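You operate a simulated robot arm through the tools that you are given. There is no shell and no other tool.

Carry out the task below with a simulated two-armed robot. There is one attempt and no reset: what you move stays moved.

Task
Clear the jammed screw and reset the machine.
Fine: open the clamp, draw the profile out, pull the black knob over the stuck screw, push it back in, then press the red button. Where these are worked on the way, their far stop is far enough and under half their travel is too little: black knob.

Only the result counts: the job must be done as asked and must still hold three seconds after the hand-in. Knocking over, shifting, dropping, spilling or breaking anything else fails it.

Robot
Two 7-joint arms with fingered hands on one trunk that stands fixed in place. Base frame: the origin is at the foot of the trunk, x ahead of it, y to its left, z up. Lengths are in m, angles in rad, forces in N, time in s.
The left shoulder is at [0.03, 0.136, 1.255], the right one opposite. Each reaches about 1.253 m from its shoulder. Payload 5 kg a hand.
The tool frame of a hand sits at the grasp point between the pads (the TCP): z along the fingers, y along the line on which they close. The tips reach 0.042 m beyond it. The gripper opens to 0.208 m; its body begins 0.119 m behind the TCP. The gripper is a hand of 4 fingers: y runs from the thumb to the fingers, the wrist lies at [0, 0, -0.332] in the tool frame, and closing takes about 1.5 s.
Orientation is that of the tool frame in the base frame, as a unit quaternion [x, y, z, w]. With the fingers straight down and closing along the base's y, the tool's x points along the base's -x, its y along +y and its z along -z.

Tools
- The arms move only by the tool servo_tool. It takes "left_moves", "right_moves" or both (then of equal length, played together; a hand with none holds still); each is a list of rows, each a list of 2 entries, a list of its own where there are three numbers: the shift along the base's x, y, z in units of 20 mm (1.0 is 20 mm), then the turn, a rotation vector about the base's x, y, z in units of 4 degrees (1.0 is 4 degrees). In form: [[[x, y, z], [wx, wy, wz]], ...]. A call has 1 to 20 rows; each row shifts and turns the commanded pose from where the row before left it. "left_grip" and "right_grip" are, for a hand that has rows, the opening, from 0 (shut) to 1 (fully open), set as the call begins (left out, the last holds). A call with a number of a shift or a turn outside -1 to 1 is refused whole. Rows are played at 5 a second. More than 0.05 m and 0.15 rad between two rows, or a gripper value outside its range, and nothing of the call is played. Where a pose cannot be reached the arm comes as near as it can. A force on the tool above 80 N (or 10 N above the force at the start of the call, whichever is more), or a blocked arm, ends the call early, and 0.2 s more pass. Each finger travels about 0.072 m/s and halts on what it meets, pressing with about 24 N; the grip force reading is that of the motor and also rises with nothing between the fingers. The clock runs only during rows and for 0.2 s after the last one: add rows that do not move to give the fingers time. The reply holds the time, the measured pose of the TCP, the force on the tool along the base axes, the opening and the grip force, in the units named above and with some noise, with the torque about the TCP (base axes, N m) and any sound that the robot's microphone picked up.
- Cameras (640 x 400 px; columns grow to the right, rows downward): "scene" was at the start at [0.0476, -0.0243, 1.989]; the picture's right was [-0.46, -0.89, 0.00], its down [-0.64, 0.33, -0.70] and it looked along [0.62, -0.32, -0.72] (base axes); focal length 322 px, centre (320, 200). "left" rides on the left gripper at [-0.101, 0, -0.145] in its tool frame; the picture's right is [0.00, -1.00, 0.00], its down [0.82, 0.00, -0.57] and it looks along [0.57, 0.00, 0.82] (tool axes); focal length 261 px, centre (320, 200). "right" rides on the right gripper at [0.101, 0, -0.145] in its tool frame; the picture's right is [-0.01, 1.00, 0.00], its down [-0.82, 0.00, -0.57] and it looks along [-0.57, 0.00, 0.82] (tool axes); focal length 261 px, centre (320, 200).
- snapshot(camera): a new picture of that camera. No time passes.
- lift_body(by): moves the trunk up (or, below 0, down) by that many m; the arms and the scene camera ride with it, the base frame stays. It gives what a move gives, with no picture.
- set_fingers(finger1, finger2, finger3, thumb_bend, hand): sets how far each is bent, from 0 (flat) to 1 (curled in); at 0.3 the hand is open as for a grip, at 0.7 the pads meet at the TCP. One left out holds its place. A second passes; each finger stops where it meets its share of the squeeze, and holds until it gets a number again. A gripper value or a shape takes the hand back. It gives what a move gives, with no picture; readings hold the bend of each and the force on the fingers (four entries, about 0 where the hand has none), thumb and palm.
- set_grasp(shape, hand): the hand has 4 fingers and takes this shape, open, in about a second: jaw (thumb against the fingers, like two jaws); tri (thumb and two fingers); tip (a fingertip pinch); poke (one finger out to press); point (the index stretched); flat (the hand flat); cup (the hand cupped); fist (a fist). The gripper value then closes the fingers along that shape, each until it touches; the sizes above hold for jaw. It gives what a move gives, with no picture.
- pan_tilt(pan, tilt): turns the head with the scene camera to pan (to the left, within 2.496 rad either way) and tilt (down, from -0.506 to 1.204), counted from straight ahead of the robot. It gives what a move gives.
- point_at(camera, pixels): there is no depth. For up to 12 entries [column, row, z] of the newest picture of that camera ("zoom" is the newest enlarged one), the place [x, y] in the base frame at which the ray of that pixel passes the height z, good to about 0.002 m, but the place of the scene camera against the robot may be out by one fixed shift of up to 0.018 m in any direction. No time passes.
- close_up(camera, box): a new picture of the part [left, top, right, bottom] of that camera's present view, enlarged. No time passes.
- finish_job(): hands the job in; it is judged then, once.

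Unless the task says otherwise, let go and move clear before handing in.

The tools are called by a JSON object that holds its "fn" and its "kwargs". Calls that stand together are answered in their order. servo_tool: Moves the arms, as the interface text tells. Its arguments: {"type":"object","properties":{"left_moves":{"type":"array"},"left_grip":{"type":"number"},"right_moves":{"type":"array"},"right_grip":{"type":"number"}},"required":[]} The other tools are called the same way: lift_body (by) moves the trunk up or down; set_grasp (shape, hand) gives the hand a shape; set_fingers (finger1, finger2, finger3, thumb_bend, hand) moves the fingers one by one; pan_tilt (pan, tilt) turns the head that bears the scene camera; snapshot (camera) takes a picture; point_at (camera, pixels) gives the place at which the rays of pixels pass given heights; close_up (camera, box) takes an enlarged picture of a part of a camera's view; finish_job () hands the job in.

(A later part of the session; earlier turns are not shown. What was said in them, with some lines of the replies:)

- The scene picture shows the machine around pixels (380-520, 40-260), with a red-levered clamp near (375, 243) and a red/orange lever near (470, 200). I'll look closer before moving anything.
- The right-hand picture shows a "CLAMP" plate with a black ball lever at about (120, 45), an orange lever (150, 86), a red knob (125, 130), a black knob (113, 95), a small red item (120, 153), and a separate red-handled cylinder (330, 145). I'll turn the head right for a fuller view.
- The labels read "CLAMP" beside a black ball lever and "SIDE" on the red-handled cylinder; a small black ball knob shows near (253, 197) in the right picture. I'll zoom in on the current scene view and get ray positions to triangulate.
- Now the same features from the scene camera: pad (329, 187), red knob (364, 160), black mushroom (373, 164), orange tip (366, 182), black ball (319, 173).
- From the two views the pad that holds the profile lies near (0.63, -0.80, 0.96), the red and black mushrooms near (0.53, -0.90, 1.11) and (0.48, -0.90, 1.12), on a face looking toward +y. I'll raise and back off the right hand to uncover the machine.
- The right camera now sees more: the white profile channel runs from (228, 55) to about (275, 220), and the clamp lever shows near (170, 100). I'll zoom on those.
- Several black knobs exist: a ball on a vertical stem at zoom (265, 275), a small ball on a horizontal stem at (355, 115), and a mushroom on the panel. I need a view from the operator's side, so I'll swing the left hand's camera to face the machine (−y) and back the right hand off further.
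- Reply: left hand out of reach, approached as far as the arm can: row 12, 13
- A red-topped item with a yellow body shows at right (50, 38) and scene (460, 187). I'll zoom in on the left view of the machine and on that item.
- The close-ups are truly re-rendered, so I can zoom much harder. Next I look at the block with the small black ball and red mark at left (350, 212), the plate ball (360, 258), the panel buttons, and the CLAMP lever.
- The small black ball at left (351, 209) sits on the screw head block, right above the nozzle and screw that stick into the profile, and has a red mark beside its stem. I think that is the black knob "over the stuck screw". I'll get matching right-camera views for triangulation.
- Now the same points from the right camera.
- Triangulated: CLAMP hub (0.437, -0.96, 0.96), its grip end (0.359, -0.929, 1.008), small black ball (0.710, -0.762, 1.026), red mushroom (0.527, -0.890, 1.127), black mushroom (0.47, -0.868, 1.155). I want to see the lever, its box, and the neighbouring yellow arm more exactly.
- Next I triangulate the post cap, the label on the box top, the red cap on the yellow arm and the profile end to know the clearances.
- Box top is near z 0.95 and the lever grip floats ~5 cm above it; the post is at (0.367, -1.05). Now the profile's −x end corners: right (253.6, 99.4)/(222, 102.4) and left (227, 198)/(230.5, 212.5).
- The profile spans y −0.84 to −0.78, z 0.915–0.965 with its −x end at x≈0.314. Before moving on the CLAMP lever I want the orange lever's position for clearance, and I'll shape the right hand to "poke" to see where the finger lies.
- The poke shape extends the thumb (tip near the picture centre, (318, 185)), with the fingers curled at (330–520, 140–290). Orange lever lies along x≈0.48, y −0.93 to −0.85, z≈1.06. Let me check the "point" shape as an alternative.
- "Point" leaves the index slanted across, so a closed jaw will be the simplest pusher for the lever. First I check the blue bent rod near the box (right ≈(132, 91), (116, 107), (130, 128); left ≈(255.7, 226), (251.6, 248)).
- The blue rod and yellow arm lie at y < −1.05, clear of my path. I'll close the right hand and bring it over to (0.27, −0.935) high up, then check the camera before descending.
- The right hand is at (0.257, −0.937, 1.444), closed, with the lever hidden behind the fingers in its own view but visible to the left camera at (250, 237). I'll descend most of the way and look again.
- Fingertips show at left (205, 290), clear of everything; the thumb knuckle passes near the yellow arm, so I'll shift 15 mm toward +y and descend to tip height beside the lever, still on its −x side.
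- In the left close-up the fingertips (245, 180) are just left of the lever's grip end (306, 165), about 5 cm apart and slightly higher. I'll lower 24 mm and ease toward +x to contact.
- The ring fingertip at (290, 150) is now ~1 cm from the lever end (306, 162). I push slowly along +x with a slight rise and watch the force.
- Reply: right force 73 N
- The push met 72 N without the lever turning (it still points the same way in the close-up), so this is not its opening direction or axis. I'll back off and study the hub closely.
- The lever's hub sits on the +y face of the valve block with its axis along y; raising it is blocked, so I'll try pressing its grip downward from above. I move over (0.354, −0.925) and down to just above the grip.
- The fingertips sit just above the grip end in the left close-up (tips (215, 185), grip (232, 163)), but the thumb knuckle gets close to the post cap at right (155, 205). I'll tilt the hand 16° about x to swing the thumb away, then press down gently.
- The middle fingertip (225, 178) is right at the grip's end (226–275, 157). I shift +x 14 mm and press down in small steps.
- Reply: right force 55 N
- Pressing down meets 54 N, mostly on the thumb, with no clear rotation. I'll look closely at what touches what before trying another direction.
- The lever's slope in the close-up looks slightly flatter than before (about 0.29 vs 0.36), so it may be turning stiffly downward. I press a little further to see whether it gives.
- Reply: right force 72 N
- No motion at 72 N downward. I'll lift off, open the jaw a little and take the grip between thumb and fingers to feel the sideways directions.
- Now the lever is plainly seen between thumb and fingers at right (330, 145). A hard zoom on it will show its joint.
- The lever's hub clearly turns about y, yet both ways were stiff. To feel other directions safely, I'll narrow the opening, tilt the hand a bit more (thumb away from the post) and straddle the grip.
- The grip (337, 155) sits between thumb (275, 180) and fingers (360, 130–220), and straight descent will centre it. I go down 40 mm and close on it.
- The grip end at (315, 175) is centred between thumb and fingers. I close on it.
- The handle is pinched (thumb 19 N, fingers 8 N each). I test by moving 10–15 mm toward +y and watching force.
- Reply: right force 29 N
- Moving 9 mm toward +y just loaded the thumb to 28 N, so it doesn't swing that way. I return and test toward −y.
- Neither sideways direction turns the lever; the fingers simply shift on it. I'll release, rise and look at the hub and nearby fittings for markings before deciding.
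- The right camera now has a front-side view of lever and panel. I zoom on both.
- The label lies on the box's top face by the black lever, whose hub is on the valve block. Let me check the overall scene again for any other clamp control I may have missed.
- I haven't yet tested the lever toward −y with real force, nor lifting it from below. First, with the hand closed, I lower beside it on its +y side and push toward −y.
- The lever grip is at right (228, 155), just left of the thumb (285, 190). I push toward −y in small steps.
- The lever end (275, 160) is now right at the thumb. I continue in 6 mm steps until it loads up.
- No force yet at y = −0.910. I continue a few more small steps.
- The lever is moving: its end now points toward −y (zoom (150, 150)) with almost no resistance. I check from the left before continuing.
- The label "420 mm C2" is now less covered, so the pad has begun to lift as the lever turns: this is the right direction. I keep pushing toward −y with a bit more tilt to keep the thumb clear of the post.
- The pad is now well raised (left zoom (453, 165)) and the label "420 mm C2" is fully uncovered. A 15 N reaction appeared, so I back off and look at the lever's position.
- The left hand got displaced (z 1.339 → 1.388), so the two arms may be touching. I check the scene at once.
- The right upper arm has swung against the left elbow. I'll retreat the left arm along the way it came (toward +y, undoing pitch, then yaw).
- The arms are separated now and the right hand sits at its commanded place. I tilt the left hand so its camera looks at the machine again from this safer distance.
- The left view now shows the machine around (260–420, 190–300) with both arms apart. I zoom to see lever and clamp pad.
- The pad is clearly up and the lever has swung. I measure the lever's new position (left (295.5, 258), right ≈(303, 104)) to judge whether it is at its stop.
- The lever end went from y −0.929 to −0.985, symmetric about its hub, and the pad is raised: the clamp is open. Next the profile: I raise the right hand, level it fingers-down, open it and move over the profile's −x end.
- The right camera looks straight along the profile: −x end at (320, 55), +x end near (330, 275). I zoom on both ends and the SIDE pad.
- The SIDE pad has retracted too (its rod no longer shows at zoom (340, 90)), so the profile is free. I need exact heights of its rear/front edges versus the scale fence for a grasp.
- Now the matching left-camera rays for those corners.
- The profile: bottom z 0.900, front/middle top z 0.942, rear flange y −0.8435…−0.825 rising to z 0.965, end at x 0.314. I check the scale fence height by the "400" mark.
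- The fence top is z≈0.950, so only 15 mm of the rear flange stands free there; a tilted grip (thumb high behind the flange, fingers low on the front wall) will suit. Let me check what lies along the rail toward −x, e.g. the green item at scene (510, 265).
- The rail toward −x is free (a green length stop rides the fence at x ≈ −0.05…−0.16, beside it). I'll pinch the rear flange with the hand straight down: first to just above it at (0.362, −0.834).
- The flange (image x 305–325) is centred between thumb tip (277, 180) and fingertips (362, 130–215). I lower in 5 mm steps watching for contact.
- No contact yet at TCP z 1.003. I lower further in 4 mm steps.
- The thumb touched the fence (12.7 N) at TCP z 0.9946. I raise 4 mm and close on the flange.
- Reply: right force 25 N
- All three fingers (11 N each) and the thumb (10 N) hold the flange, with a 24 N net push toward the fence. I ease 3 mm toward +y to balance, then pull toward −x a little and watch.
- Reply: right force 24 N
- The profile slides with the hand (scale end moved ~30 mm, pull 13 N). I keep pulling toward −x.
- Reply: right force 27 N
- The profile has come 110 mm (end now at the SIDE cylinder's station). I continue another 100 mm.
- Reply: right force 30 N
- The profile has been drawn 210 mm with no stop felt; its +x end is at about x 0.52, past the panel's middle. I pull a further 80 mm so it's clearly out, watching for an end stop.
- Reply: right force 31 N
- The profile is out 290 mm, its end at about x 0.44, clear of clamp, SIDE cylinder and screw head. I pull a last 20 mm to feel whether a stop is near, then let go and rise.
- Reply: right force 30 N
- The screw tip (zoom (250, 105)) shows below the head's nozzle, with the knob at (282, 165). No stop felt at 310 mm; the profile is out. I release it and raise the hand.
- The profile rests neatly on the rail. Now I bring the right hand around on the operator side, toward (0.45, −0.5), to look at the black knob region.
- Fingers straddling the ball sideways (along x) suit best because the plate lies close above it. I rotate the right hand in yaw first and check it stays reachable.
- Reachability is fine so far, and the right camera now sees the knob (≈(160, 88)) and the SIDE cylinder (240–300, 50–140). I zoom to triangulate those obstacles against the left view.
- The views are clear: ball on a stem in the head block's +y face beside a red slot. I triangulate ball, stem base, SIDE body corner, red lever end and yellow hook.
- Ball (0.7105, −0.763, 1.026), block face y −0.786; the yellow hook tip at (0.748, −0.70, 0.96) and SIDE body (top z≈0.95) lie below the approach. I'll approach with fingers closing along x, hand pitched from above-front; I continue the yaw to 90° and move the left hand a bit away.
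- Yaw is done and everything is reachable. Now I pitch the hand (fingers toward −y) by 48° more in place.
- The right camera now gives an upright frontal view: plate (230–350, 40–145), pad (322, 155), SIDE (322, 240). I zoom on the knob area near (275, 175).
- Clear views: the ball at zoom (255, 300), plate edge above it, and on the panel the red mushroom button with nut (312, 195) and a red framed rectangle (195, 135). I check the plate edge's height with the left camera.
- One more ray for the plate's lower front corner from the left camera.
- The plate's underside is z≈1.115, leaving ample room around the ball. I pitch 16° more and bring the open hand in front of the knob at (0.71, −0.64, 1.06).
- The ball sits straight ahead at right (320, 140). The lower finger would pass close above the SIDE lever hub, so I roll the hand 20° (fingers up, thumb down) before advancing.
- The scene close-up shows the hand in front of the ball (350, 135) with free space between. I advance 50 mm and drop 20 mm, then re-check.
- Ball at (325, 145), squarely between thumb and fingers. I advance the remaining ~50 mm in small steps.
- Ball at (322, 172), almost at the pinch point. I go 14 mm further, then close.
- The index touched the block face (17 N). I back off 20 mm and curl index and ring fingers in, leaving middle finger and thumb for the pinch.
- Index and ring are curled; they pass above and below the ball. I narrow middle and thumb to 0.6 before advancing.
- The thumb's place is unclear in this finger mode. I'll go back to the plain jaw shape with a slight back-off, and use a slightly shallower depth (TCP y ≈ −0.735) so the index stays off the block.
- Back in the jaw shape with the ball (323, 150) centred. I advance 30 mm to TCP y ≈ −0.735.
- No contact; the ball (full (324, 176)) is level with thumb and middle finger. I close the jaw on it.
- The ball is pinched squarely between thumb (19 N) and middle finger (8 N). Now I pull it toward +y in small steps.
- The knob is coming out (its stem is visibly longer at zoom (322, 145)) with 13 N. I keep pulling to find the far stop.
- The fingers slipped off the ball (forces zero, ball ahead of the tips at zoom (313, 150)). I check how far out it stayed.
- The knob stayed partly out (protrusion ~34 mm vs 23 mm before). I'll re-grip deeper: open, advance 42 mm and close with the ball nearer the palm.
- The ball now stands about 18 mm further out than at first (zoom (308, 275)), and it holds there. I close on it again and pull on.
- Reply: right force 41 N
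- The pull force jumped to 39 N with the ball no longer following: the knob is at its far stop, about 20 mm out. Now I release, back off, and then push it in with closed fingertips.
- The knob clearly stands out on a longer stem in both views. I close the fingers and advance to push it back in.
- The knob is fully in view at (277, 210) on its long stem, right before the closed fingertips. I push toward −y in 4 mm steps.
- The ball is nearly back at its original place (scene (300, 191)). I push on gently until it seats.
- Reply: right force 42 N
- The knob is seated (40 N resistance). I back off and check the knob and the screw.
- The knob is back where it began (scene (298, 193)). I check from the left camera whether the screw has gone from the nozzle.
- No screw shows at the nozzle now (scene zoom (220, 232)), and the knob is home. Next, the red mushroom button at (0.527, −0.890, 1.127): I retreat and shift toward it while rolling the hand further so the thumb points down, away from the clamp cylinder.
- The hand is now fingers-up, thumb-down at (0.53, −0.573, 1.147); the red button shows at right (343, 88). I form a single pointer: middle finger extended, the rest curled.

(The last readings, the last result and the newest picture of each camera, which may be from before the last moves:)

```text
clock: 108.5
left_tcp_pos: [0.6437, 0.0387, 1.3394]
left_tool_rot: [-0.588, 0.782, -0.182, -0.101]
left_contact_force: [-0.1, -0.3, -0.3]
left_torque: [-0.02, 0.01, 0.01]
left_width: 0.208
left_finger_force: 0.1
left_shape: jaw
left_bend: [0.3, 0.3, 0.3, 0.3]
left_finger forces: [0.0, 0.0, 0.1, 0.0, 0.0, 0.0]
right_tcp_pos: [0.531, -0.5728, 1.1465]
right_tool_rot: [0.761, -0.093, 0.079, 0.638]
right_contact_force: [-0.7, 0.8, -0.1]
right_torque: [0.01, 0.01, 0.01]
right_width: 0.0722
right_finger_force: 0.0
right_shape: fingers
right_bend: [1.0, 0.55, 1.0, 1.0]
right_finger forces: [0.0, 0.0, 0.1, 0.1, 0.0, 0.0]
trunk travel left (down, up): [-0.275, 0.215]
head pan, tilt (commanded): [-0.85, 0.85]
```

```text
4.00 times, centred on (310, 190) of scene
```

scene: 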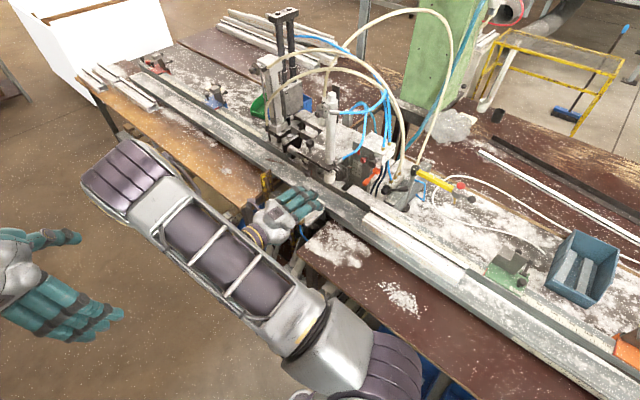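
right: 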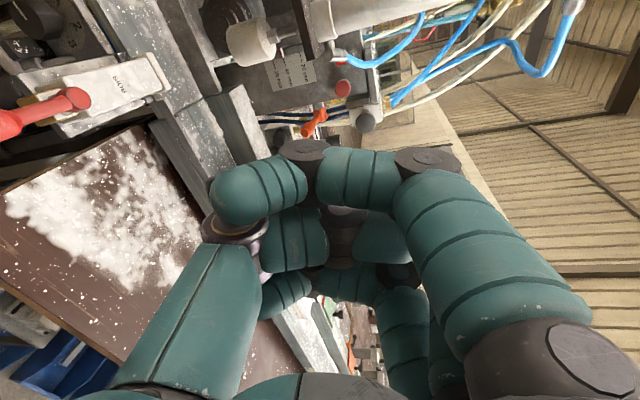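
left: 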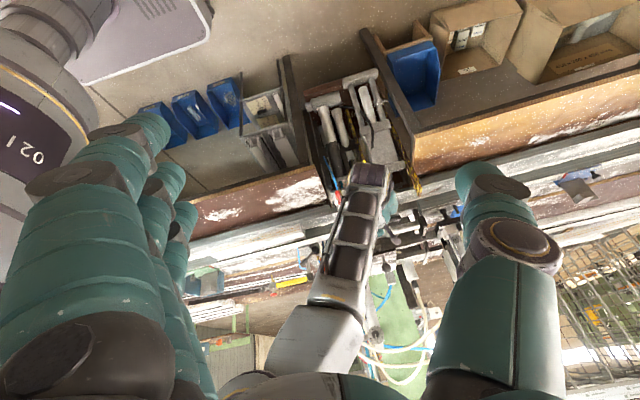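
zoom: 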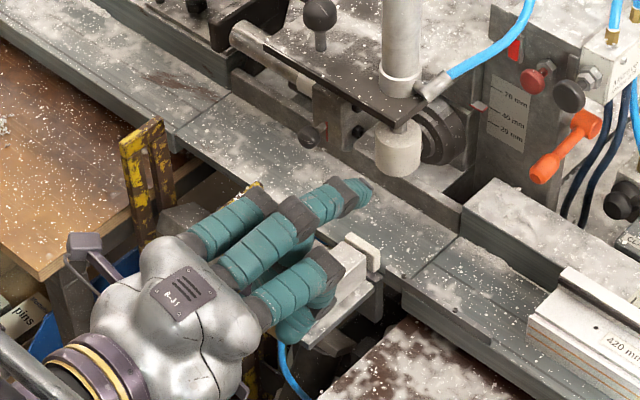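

The middle finger points out alone (scene zoom tip (370, 188)); red button at (532, 78). I calibrate the scene camera with the known knob and button, then locate the fingertip.

{"fn": "point_at", "kwargs": {"camera": "scene", "pixels": [[308, 173.75, 1.026], [363, 159.5, 1.127], [322.5, 187, 1.12], [322.5, 187, 1.14], [322.5, 187, 1.16], [322.5, 187, 1.18], [372.5, 164, 1.155], [366, 182, 1.058]]}}

{"fn": "close_up", "kwargs": {"camera": "right", "box": [260, 50, 420, 150]}}

{"fn": "close_up", "kwargs": {"camera": "left", "box": [280, 190, 408, 270]}}

```text
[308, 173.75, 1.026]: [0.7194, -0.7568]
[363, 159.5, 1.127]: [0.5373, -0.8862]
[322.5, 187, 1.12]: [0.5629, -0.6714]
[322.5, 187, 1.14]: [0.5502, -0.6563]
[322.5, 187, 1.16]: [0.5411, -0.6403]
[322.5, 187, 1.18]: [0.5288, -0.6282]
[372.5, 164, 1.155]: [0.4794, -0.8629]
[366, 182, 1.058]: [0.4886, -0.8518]
```

```text
4.00 times, centred on (340, 100) of right
```

zoom: 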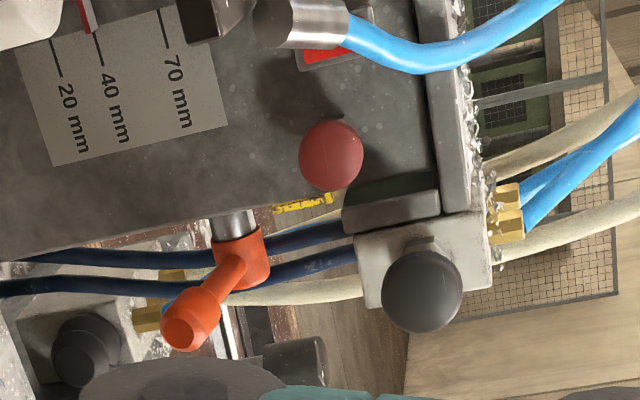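

```text
5.00 times, centred on (344, 230) of left
```

zoom: 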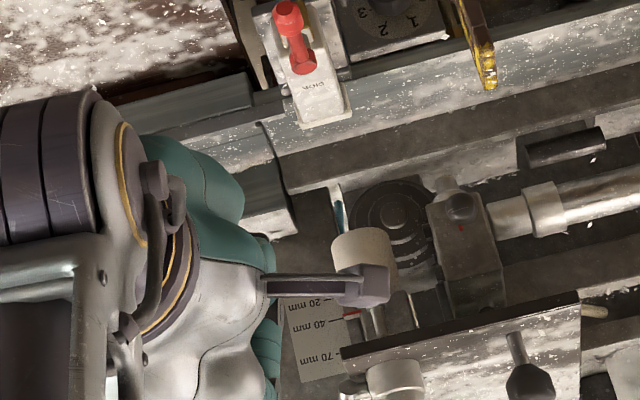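

Scene calibration offset is about (+0.0095, +0.005). The fingertip comes out near (0.521, −0.635, 1.177), i.e. tool offset (0, 0.042, 0.056). I check where the blue hose runs near the button.

{"fn": "point_at", "kwargs": {"camera": "scene", "pixels": [[345, 157, 1.15], [345, 157, 1.2], [355, 151, 1.15], [355, 151, 1.2], [361, 142, 1.2], [361, 142, 1.25]]}}

{"fn": "point_at", "kwargs": {"camera": "right", "pixels": [[352, 60, 1.15], [352, 60, 1.2], [367.5, 65, 1.15], [367.5, 65, 1.2], [342.5, 88.5, 1.127], [363, 123, 1.155]]}}

{"fn": "close_up", "kwargs": {"camera": "scene", "box": [320, 130, 400, 180]}}

```text
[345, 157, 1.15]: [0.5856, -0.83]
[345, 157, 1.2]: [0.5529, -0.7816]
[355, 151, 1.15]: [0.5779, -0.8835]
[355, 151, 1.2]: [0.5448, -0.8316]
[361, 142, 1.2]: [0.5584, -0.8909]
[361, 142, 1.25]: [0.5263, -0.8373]
```

```text
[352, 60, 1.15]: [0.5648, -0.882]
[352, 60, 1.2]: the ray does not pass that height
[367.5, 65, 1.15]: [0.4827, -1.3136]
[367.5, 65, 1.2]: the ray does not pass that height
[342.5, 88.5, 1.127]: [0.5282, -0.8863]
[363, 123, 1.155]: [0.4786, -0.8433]
```

```text
8.00 times, centred on (360, 155) of scene
```

zoom: 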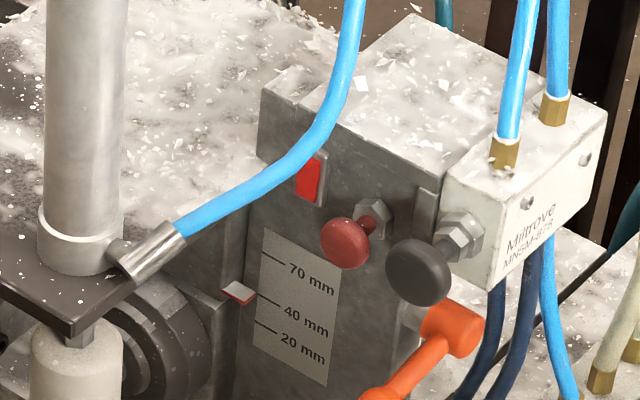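

The single finger protrudes well beyond the curled ones, and the hose stays off to +x at about (0.555, −0.86, 1.174). I move so that the fingertip is about 8 cm in front of the button.

{"fn": "servo_tool", "kwargs": {"right_moves": [[[0.05, -0.9, -0.35], [0, 0, 0]], [[0.05, -0.9, -0.35], [0, 0, 0]], [[0.05, -0.9, -0.35], [0, 0, 0]], [[0.05, -0.9, -0.35], [0, 0, 0]], [[0.05, -0.9, -0.35], [0, 0, 0]], [[0.05, -0.9, -0.35], [0, 0, 0]], [[0, -0.9, -0.35], [0, 0, 0]]]}}

{"fn": "close_up", "kwargs": {"camera": "scene", "box": [290, 130, 402, 200]}}

{"fn": "snapshot", "kwargs": {"camera": "right"}}

```text
clock: 110.2
left_tcp_pos: [0.6436, 0.0387, 1.3395]
left_tool_rot: [-0.588, 0.782, -0.181, -0.101]
left_contact_force: [0.1, -0.3, 0.2]
left_torque: [0.05, 0.0, 0.01]
left_width: 0.2084
left_finger_force: 0.1
left_shape: jaw
left_bend: [0.3, 0.3, 0.3, 0.3]
left_finger forces: [0.0, 0.0, 0.0, 0.0, 0.1, 0.1]
right_tcp_pos: [0.5371, -0.701, 1.0977]
right_tool_rot: [0.761, -0.094, 0.079, 0.637]
right_contact_force: [0.2, -0.2, -0.2]
right_torque: [-0.04, 0.03, 0.0]
right_width: 0.072
right_finger_force: 0.0
right_shape: fingers
right_bend: [1.0, 0.55, 1.0, 1.0]
right_finger forces: [0.0, 0.1, 0.0, 0.0, 0.0, 0.1]
trunk travel left (down, up): [-0.275, 0.215]
head pan, tilt (commanded): [-0.85, 0.85]
```

```text
5.71 times, centred on (346, 165) of scene
```

zoom: 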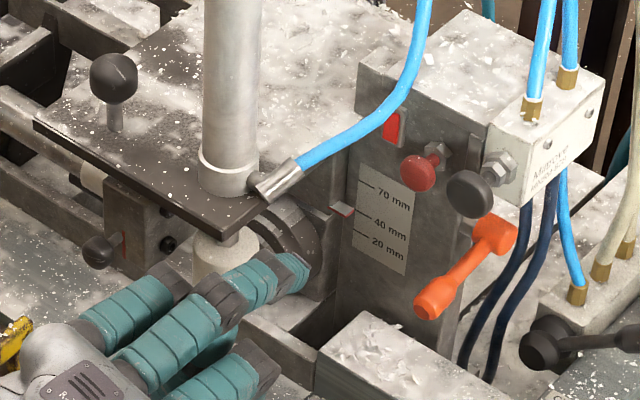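

```text
taken
```

right: 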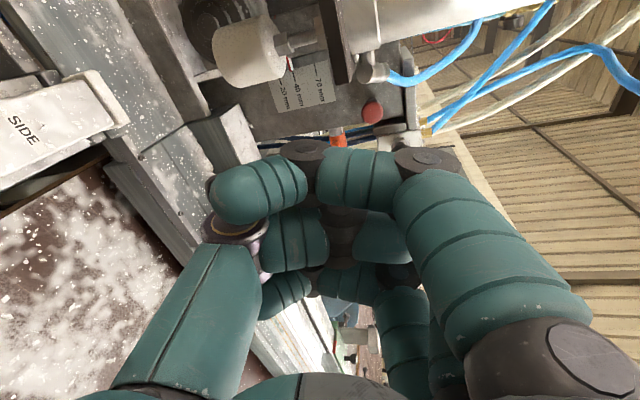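

The fingertip is at scene zoom (308, 270). I check its position against the plan before pushing.

{"fn": "point_at", "kwargs": {"camera": "scene", "pixels": [[343.9, 177.3, 1.128], [343.9, 177.3, 1.118], [343.9, 177.3, 1.138], [363.2, 160.3, 1.127]]}}

```text
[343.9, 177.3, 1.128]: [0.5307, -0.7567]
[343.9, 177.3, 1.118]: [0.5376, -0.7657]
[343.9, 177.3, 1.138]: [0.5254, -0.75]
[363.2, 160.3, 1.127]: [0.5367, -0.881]
```

The straight −y path leads the fingertip to the button within a few mm. I advance 65 mm with a slight correction (+x, −z).

{"fn": "servo_tool", "kwargs": {"right_moves": [[[0.03, -0.65, -0.03], [0, 0, 0]], [[0.03, -0.65, -0.03], [0, 0, 0]], [[0.03, -0.65, -0.03], [0, 0, 0]], [[0.03, -0.65, -0.03], [0, 0, 0]], [[0.03, -0.65, -0.03], [0, 0, 0]]]}}

{"fn": "close_up", "kwargs": {"camera": "scene", "box": [320, 130, 400, 180]}}

{"fn": "snapshot", "kwargs": {"camera": "right"}}

```text
clock: 111.3
left_tcp_pos: [0.6444, 0.0386, 1.3387]
left_tool_rot: [-0.588, 0.782, -0.182, -0.1]
left_contact_force: [-0.1, 0.1, 0.2]
left_torque: [0.02, -0.02, 0.01]
left_width: 0.2083
left_finger_force: 0.0
left_shape: jaw
left_bend: [0.3, 0.3, 0.3, 0.3]
left_finger forces: [0.0, 0.1, 0.0, 0.0, 0.0, 0.1]
right_tcp_pos: [0.5394, -0.7658, 1.0947]
right_tool_rot: [0.761, -0.093, 0.079, 0.637]
right_contact_force: [-0.1, -0.1, -0.6]
right_torque: [-0.03, -0.01, -0.05]
right_width: 0.0719
right_finger_force: 0.1
right_shape: fingers
right_bend: [1.0, 0.55, 1.0, 1.0]
right_finger forces: [0.0, 0.0, 0.0, 0.0, 0.0, 0.0]
trunk travel left (down, up): [-0.275, 0.215]
head pan, tilt (commanded): [-0.85, 0.85]
```

```text
8.00 times, centred on (360, 155) of scene
```

zoom: 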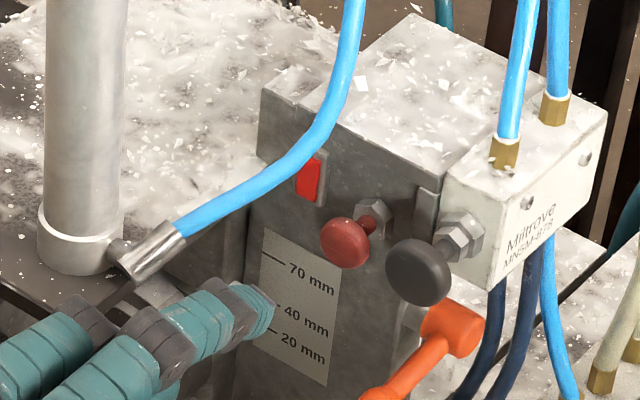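

```text
taken
```

right: 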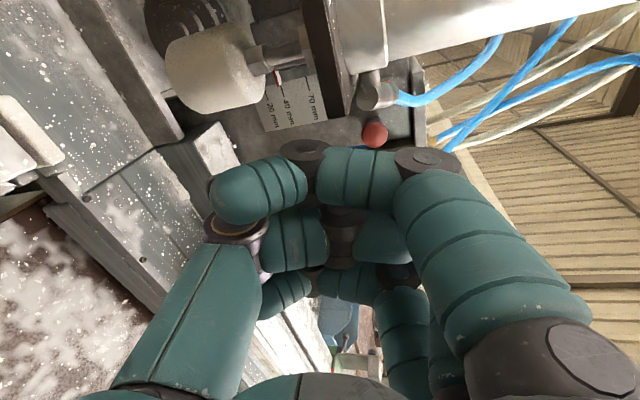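

The fingertip (275, 310) is on course for the button (345, 243). I check that the curled index (≈(95, 315)) will clear the hose fitting (≈(150–185, 230–260)).

{"fn": "point_at", "kwargs": {"camera": "scene", "pixels": [[332, 169.5, 1.12], [332, 169.5, 1.14], [332, 169.5, 1.16], [332, 169.5, 1.18], [341.9, 160, 1.12], [341.9, 160, 1.14], [341.9, 160, 1.16], [336, 163.5, 1.12], [336, 163.5, 1.14]]}}

{"fn": "close_up", "kwargs": {"camera": "right", "box": [260, 60, 420, 160]}}

{"fn": "close_up", "kwargs": {"camera": "scene", "box": [290, 140, 370, 190]}}

```text
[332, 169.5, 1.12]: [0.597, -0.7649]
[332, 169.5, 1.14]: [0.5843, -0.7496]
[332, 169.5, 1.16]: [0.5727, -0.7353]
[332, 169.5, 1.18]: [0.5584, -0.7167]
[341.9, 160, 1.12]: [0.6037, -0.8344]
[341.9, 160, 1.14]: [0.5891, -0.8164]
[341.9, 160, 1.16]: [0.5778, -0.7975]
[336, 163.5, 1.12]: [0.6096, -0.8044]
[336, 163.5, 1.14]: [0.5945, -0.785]
```

```text
4.00 times, centred on (340, 110) of right
```

zoom: 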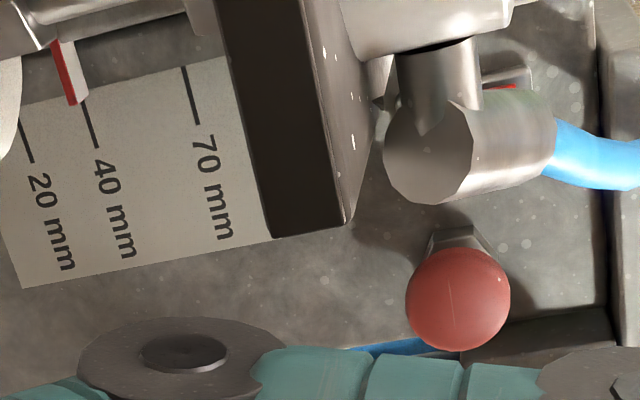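

```text
8.00 times, centred on (330, 165) of scene
```

zoom: 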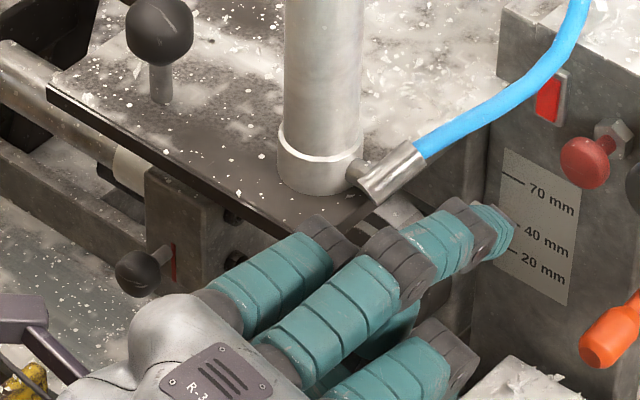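

Clearances look like 1.5–2 cm to the fitting and hose. I advance another 36 mm carefully.

{"fn": "servo_tool", "kwargs": {"right_moves": [[[0, -0.6, 0], [0, 0, 0]], [[0, -0.6, 0], [0, 0, 0]], [[0, -0.6, 0], [0, 0, 0]]]}}

{"fn": "close_up", "kwargs": {"camera": "scene", "box": [310, 135, 390, 185]}}

{"fn": "close_up", "kwargs": {"camera": "right", "box": [260, 60, 420, 160]}}

```text
clock: 112.2
left_tcp_pos: [0.6439, 0.0382, 1.3394]
left_tool_rot: [-0.588, 0.782, -0.182, -0.1]
left_contact_force: [0.6, -0.2, -0.7]
left_torque: [0.06, -0.02, 0.0]
left_width: 0.2079
left_finger_force: 0.0
left_shape: jaw
left_bend: [0.3, 0.3, 0.3, 0.3]
left_finger forces: [0.1, 0.1, 0.0, 0.0, 0.0, 0.0]
right_tcp_pos: [0.5394, -0.802, 1.0936]
right_tool_rot: [0.761, -0.093, 0.079, 0.637]
right_contact_force: [-0.7, -0.7, -0.6]
right_torque: [-0.02, 0.01, -0.04]
right_width: 0.0716
right_finger_force: 0.1
right_shape: fingers
right_bend: [1.0, 0.55, 1.0, 1.0]
right_finger forces: [0.1, 0.1, 0.1, 0.0, 0.1, 0.0]
trunk travel left (down, up): [-0.275, 0.215]
head pan, tilt (commanded): [-0.85, 0.85]
```

```text
8.00 times, centred on (350, 160) of scene
```

zoom: 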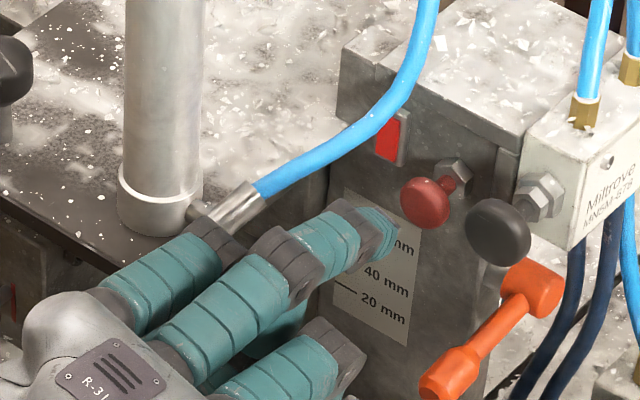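

```text
4.00 times, centred on (340, 110) of right
```

zoom: 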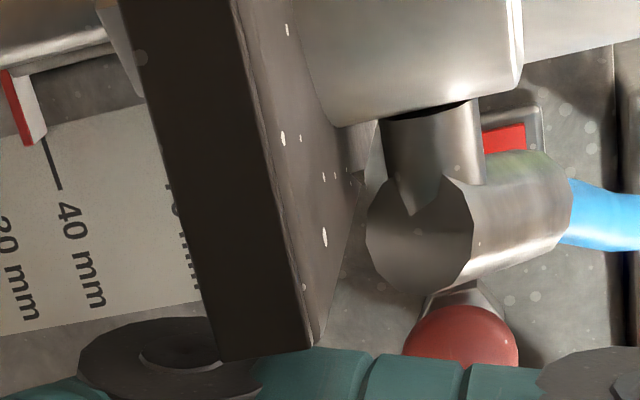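

The tip (397, 235) is ~25 mm from the button (425, 202), no contacts so far. I close in and press in small steps.

{"fn": "servo_tool", "kwargs": {"right_moves": [[[0, -0.5, 0], [0, 0, 0]], [[0, -0.4, 0], [0, 0, 0]]]}}

{"fn": "close_up", "kwargs": {"camera": "scene", "box": [330, 135, 394, 175]}}

```text
clock: 112.8
left_tcp_pos: [0.6445, 0.0385, 1.3402]
left_tool_rot: [-0.588, 0.782, -0.182, -0.1]
left_contact_force: [-0.5, 1.1, -0.2]
left_torque: [0.01, 0.03, 0.01]
left_width: 0.2081
left_finger_force: 0.2
left_shape: jaw
left_bend: [0.3, 0.3, 0.3, 0.3]
left_finger forces: [0.1, 0.1, 0.0, 0.1, 0.0, 0.0]
right_tcp_pos: [0.5388, -0.8208, 1.0938]
right_tool_rot: [0.761, -0.093, 0.079, 0.637]
right_contact_force: [0.2, 0.5, 0.5]
right_torque: [-0.02, -0.02, 0.02]
right_width: 0.0717
right_finger_force: 0.1
right_shape: fingers
right_bend: [1.0, 0.55, 1.0, 1.0]
right_finger forces: [0.0, 0.1, 0.0, 0.0, 0.1, 0.1]
trunk travel left (down, up): [-0.275, 0.215]
head pan, tilt (commanded): [-0.85, 0.85]
```

```text
10.00 times, centred on (362, 155) of scene
```

zoom: 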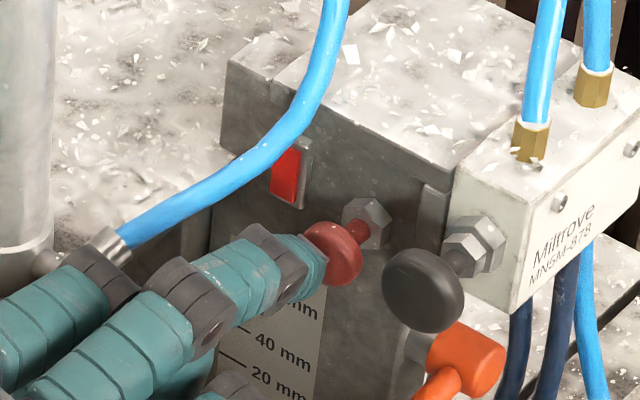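

The fingertip sits right on the red mushroom (333, 252). I press in 3 mm steps.

{"fn": "servo_tool", "kwargs": {"right_moves": [[[0, -0.15, 0], [0, 0, 0]], [[0, -0.15, 0], [0, 0, 0]], [[0, -0.15, 0], [0, 0, 0]], [[0, -0.15, 0], [0, 0, 0]]]}}

{"fn": "close_up", "kwargs": {"camera": "scene", "box": [330, 135, 394, 175]}}

```text
clock: 113.8
left_tcp_pos: [0.6441, 0.0393, 1.3394]
left_tool_rot: [-0.587, 0.782, -0.181, -0.101]
left_contact_force: [0.1, 1.3, -0.1]
left_torque: [0.01, 0.01, -0.03]
left_width: 0.208
left_finger_force: 0.0
left_shape: jaw
left_bend: [0.3, 0.3, 0.3, 0.3]
left_finger forces: [0.0, 0.0, 0.1, 0.1, 0.1, 0.1]
right_tcp_pos: [0.5384, -0.8303, 1.0948]
right_tool_rot: [0.761, -0.092, 0.079, 0.637]
right_contact_force: [-1.2, 4.6, 0.4]
right_torque: [-0.21, -0.01, -0.12]
right_width: 0.0721
right_finger_force: 2.4
right_shape: fingers
right_bend: [1.0, 0.55, 1.0, 1.0]
right_finger forces: [0.0, 4.3, 0.1, 0.1, 0.0, 0.0]
trunk travel left (down, up): [-0.275, 0.215]
head pan, tilt (commanded): [-0.85, 0.85]
heard: click
```

```text
10.00 times, centred on (362, 155) of scene
```

zoom: 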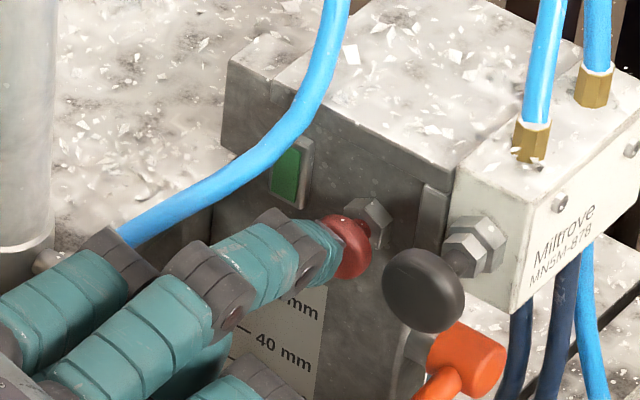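

A click was heard and the framed lamp turned from red to green (zoom (290, 178)): the machine has reset. I back the finger straight out along +y.

{"fn": "servo_tool", "kwargs": {"right_moves": [[[0, 0.3, 0], [0, 0, 0]], [[0, 0.6, 0], [0, 0, 0]], [[0, 0.8, 0], [0, 0, 0]], [[0, 1, 0], [0, 0, 0]], [[0, 1, 0], [0, 0, 0]], [[0, 1, 0], [0, 0, 0]], [[0, 1, 0], [0, 0, 0]], [[0, 1, 0.5], [0, 0, 0]], [[0, 1, 0.5], [0, 0, 0]], [[0, 1, 1], [0, 0, 0]], [[0, 1, 1], [0, 0, 0]], [[0, 1, 1], [0, 0, 0]], [[0, 1, 1], [0, 0, 0]]]}}

{"fn": "snapshot", "kwargs": {"camera": "scene"}}

{"fn": "close_up", "kwargs": {"camera": "scene", "box": [290, 130, 450, 230]}}

{"fn": "snapshot", "kwargs": {"camera": "right"}}

```text
clock: 116.5
left_tcp_pos: [0.6449, 0.0377, 1.3385]
left_tool_rot: [-0.587, 0.782, -0.181, -0.102]
left_contact_force: [-0.1, -1.0, -0.1]
left_torque: [0.05, 0.03, -0.01]
left_width: 0.2081
left_finger_force: 0.1
left_shape: jaw
left_bend: [0.3, 0.3, 0.3, 0.3]
left_finger forces: [0.0, 0.0, 0.0, 0.1, 0.1, 0.0]
right_tcp_pos: [0.5391, -0.617, 1.1732]
right_tool_rot: [0.761, -0.093, 0.078, 0.637]
right_contact_force: [0.1, -0.8, -0.3]
right_torque: [0.0, 0.01, 0.04]
right_width: 0.072
right_finger_force: 0.1
right_shape: fingers
right_bend: [1.0, 0.55, 1.0, 1.0]
right_finger forces: [0.0, 0.1, 0.0, 0.1, 0.0, 0.0]
right hand out of reach, approached as far as the arm can: row 13
trunk travel left (down, up): [-0.275, 0.215]
head pan, tilt (commanded): [-0.85, 0.85]
```

```text
taken
```

scene: 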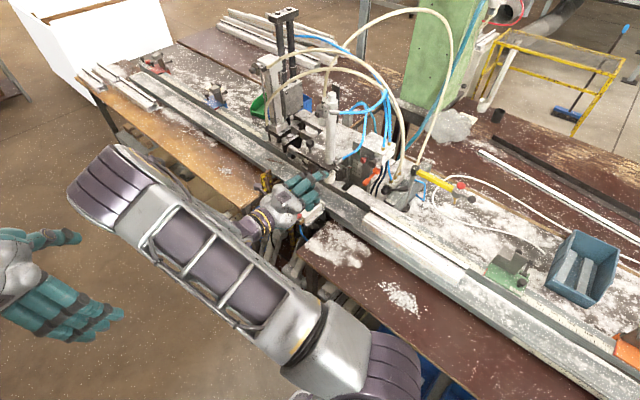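

```text
4.00 times, centred on (370, 180) of scene
```

zoom: 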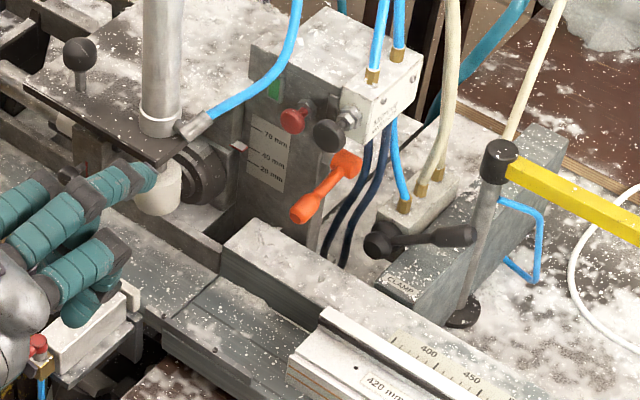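

```text
taken
```

right: 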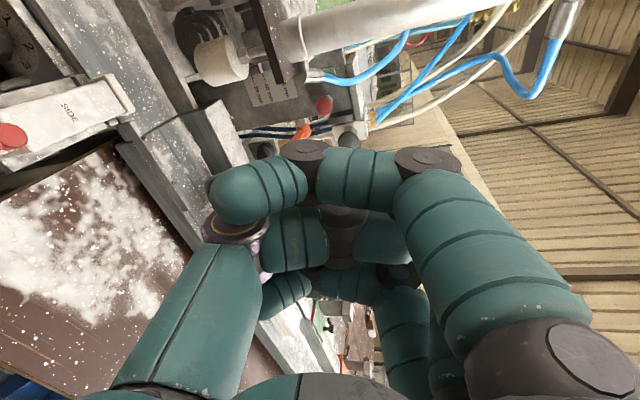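

The lamp stays green at (275, 92), the clamp lever is over, the profile is out. I raise the hand a little more to confirm the knob before handing in.

{"fn": "servo_tool", "kwargs": {"right_moves": [[[-1, -0.2, 1], [0, 0, 0]], [[-1, 0, 1], [0, 0, 0]], [[-1, 0, 1], [0, 0, 0]], [[-1, 0, 1], [0, 0, 0]]]}}

{"fn": "snapshot", "kwargs": {"camera": "scene"}}

{"fn": "close_up", "kwargs": {"camera": "scene", "box": [280, 130, 408, 210]}}

{"fn": "close_up", "kwargs": {"camera": "scene", "box": [340, 180, 540, 305]}}

```text
clock: 117.5
left_tcp_pos: [0.6433, 0.0391, 1.34]
left_tool_rot: [-0.588, 0.782, -0.182, -0.101]
left_contact_force: [-1.2, 0.9, 0.8]
left_torque: [0.02, -0.1, 0.04]
left_width: 0.208
left_finger_force: 0.1
left_shape: jaw
left_bend: [0.3, 0.3, 0.3, 0.3]
left_finger forces: [0.1, 0.1, 0.1, 0.1, 0.1, 0.0]
right_tcp_pos: [0.4582, -0.6201, 1.2553]
right_tool_rot: [0.761, -0.093, 0.08, 0.637]
right_contact_force: [-0.2, -0.7, 0.2]
right_torque: [0.01, -0.04, 0.09]
right_width: 0.0724
right_finger_force: 0.1
right_shape: fingers
right_bend: [1.0, 0.55, 1.0, 1.0]
right_finger forces: [0.1, 0.1, 0.0, 0.0, 0.1, 0.0]
trunk travel left (down, up): [-0.275, 0.215]
head pan, tilt (commanded): [-0.85, 0.85]
```

```text
taken
```

scene: 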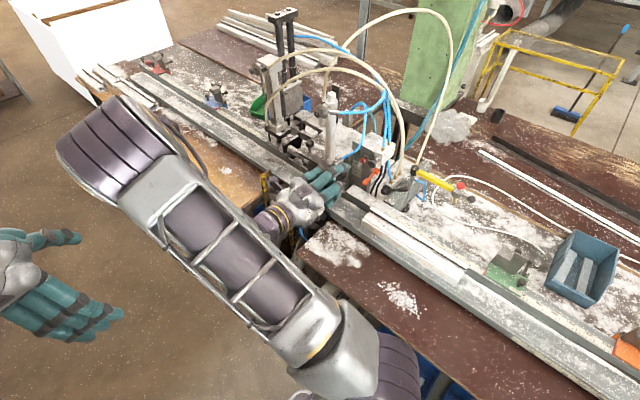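

```text
5.00 times, centred on (344, 170) of scene
```

zoom: 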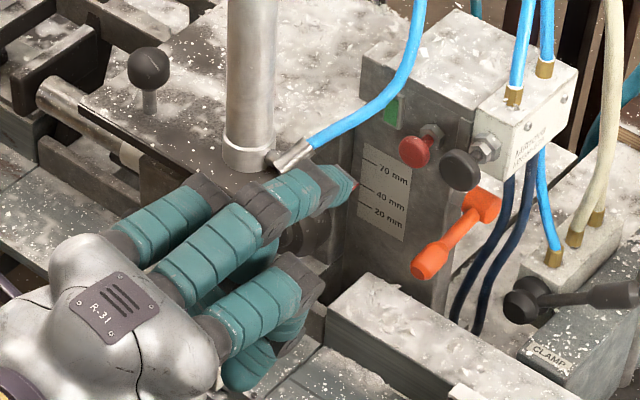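

```text
3.20 times, centred on (440, 242) of scene
```

zoom: 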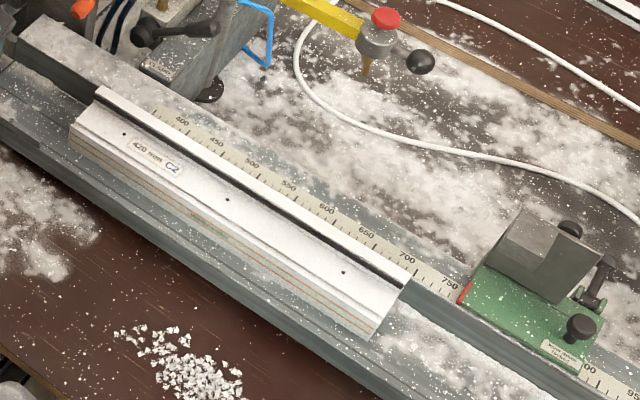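

The lamp is still green at (393, 108) and the CLAMP lever remains open. The profile lies drawn out on the rail, clear of the green stop, and both hands are free and clear. I hand the job in.

{"fn": "finish_job", "kwargs": {}}

```text
The job is handed in.
```

The jam is cleared and the machine is reset: pressing the red button gave a click, and the panel lamp went from red to green and was still green at hand-in.

- **Clamp:** The black lever marked CLAMP is swung over. The pad on the profile lifted and the SIDE pad drew back with it.
- **Profile:** It is drawn out about 310 mm toward the robot and rests on the rail. I felt no end stop on the way.
- **Black knob:** I pulled the ball knob above the nozzle about 20 mm, to its far stop, then pushed it back until it seated. My grip slipped once partway, but the knob stayed out and I took hold again.
- **Stuck screw:** In my last view of the nozzle the screw tip no longer showed. I did not get a closer look than that.

Two things happened on the way:

- **Lever test pushes:** I pushed the CLAMP lever the wrong way at up to about 72 N before finding how it turns, and saw no damage.
- **Arm contact:** My right arm bumped the left elbow once, so I moved the left arm away.

I took "push it back in" to mean the knob, so the profile was left out. Both hands are clear of the machine.
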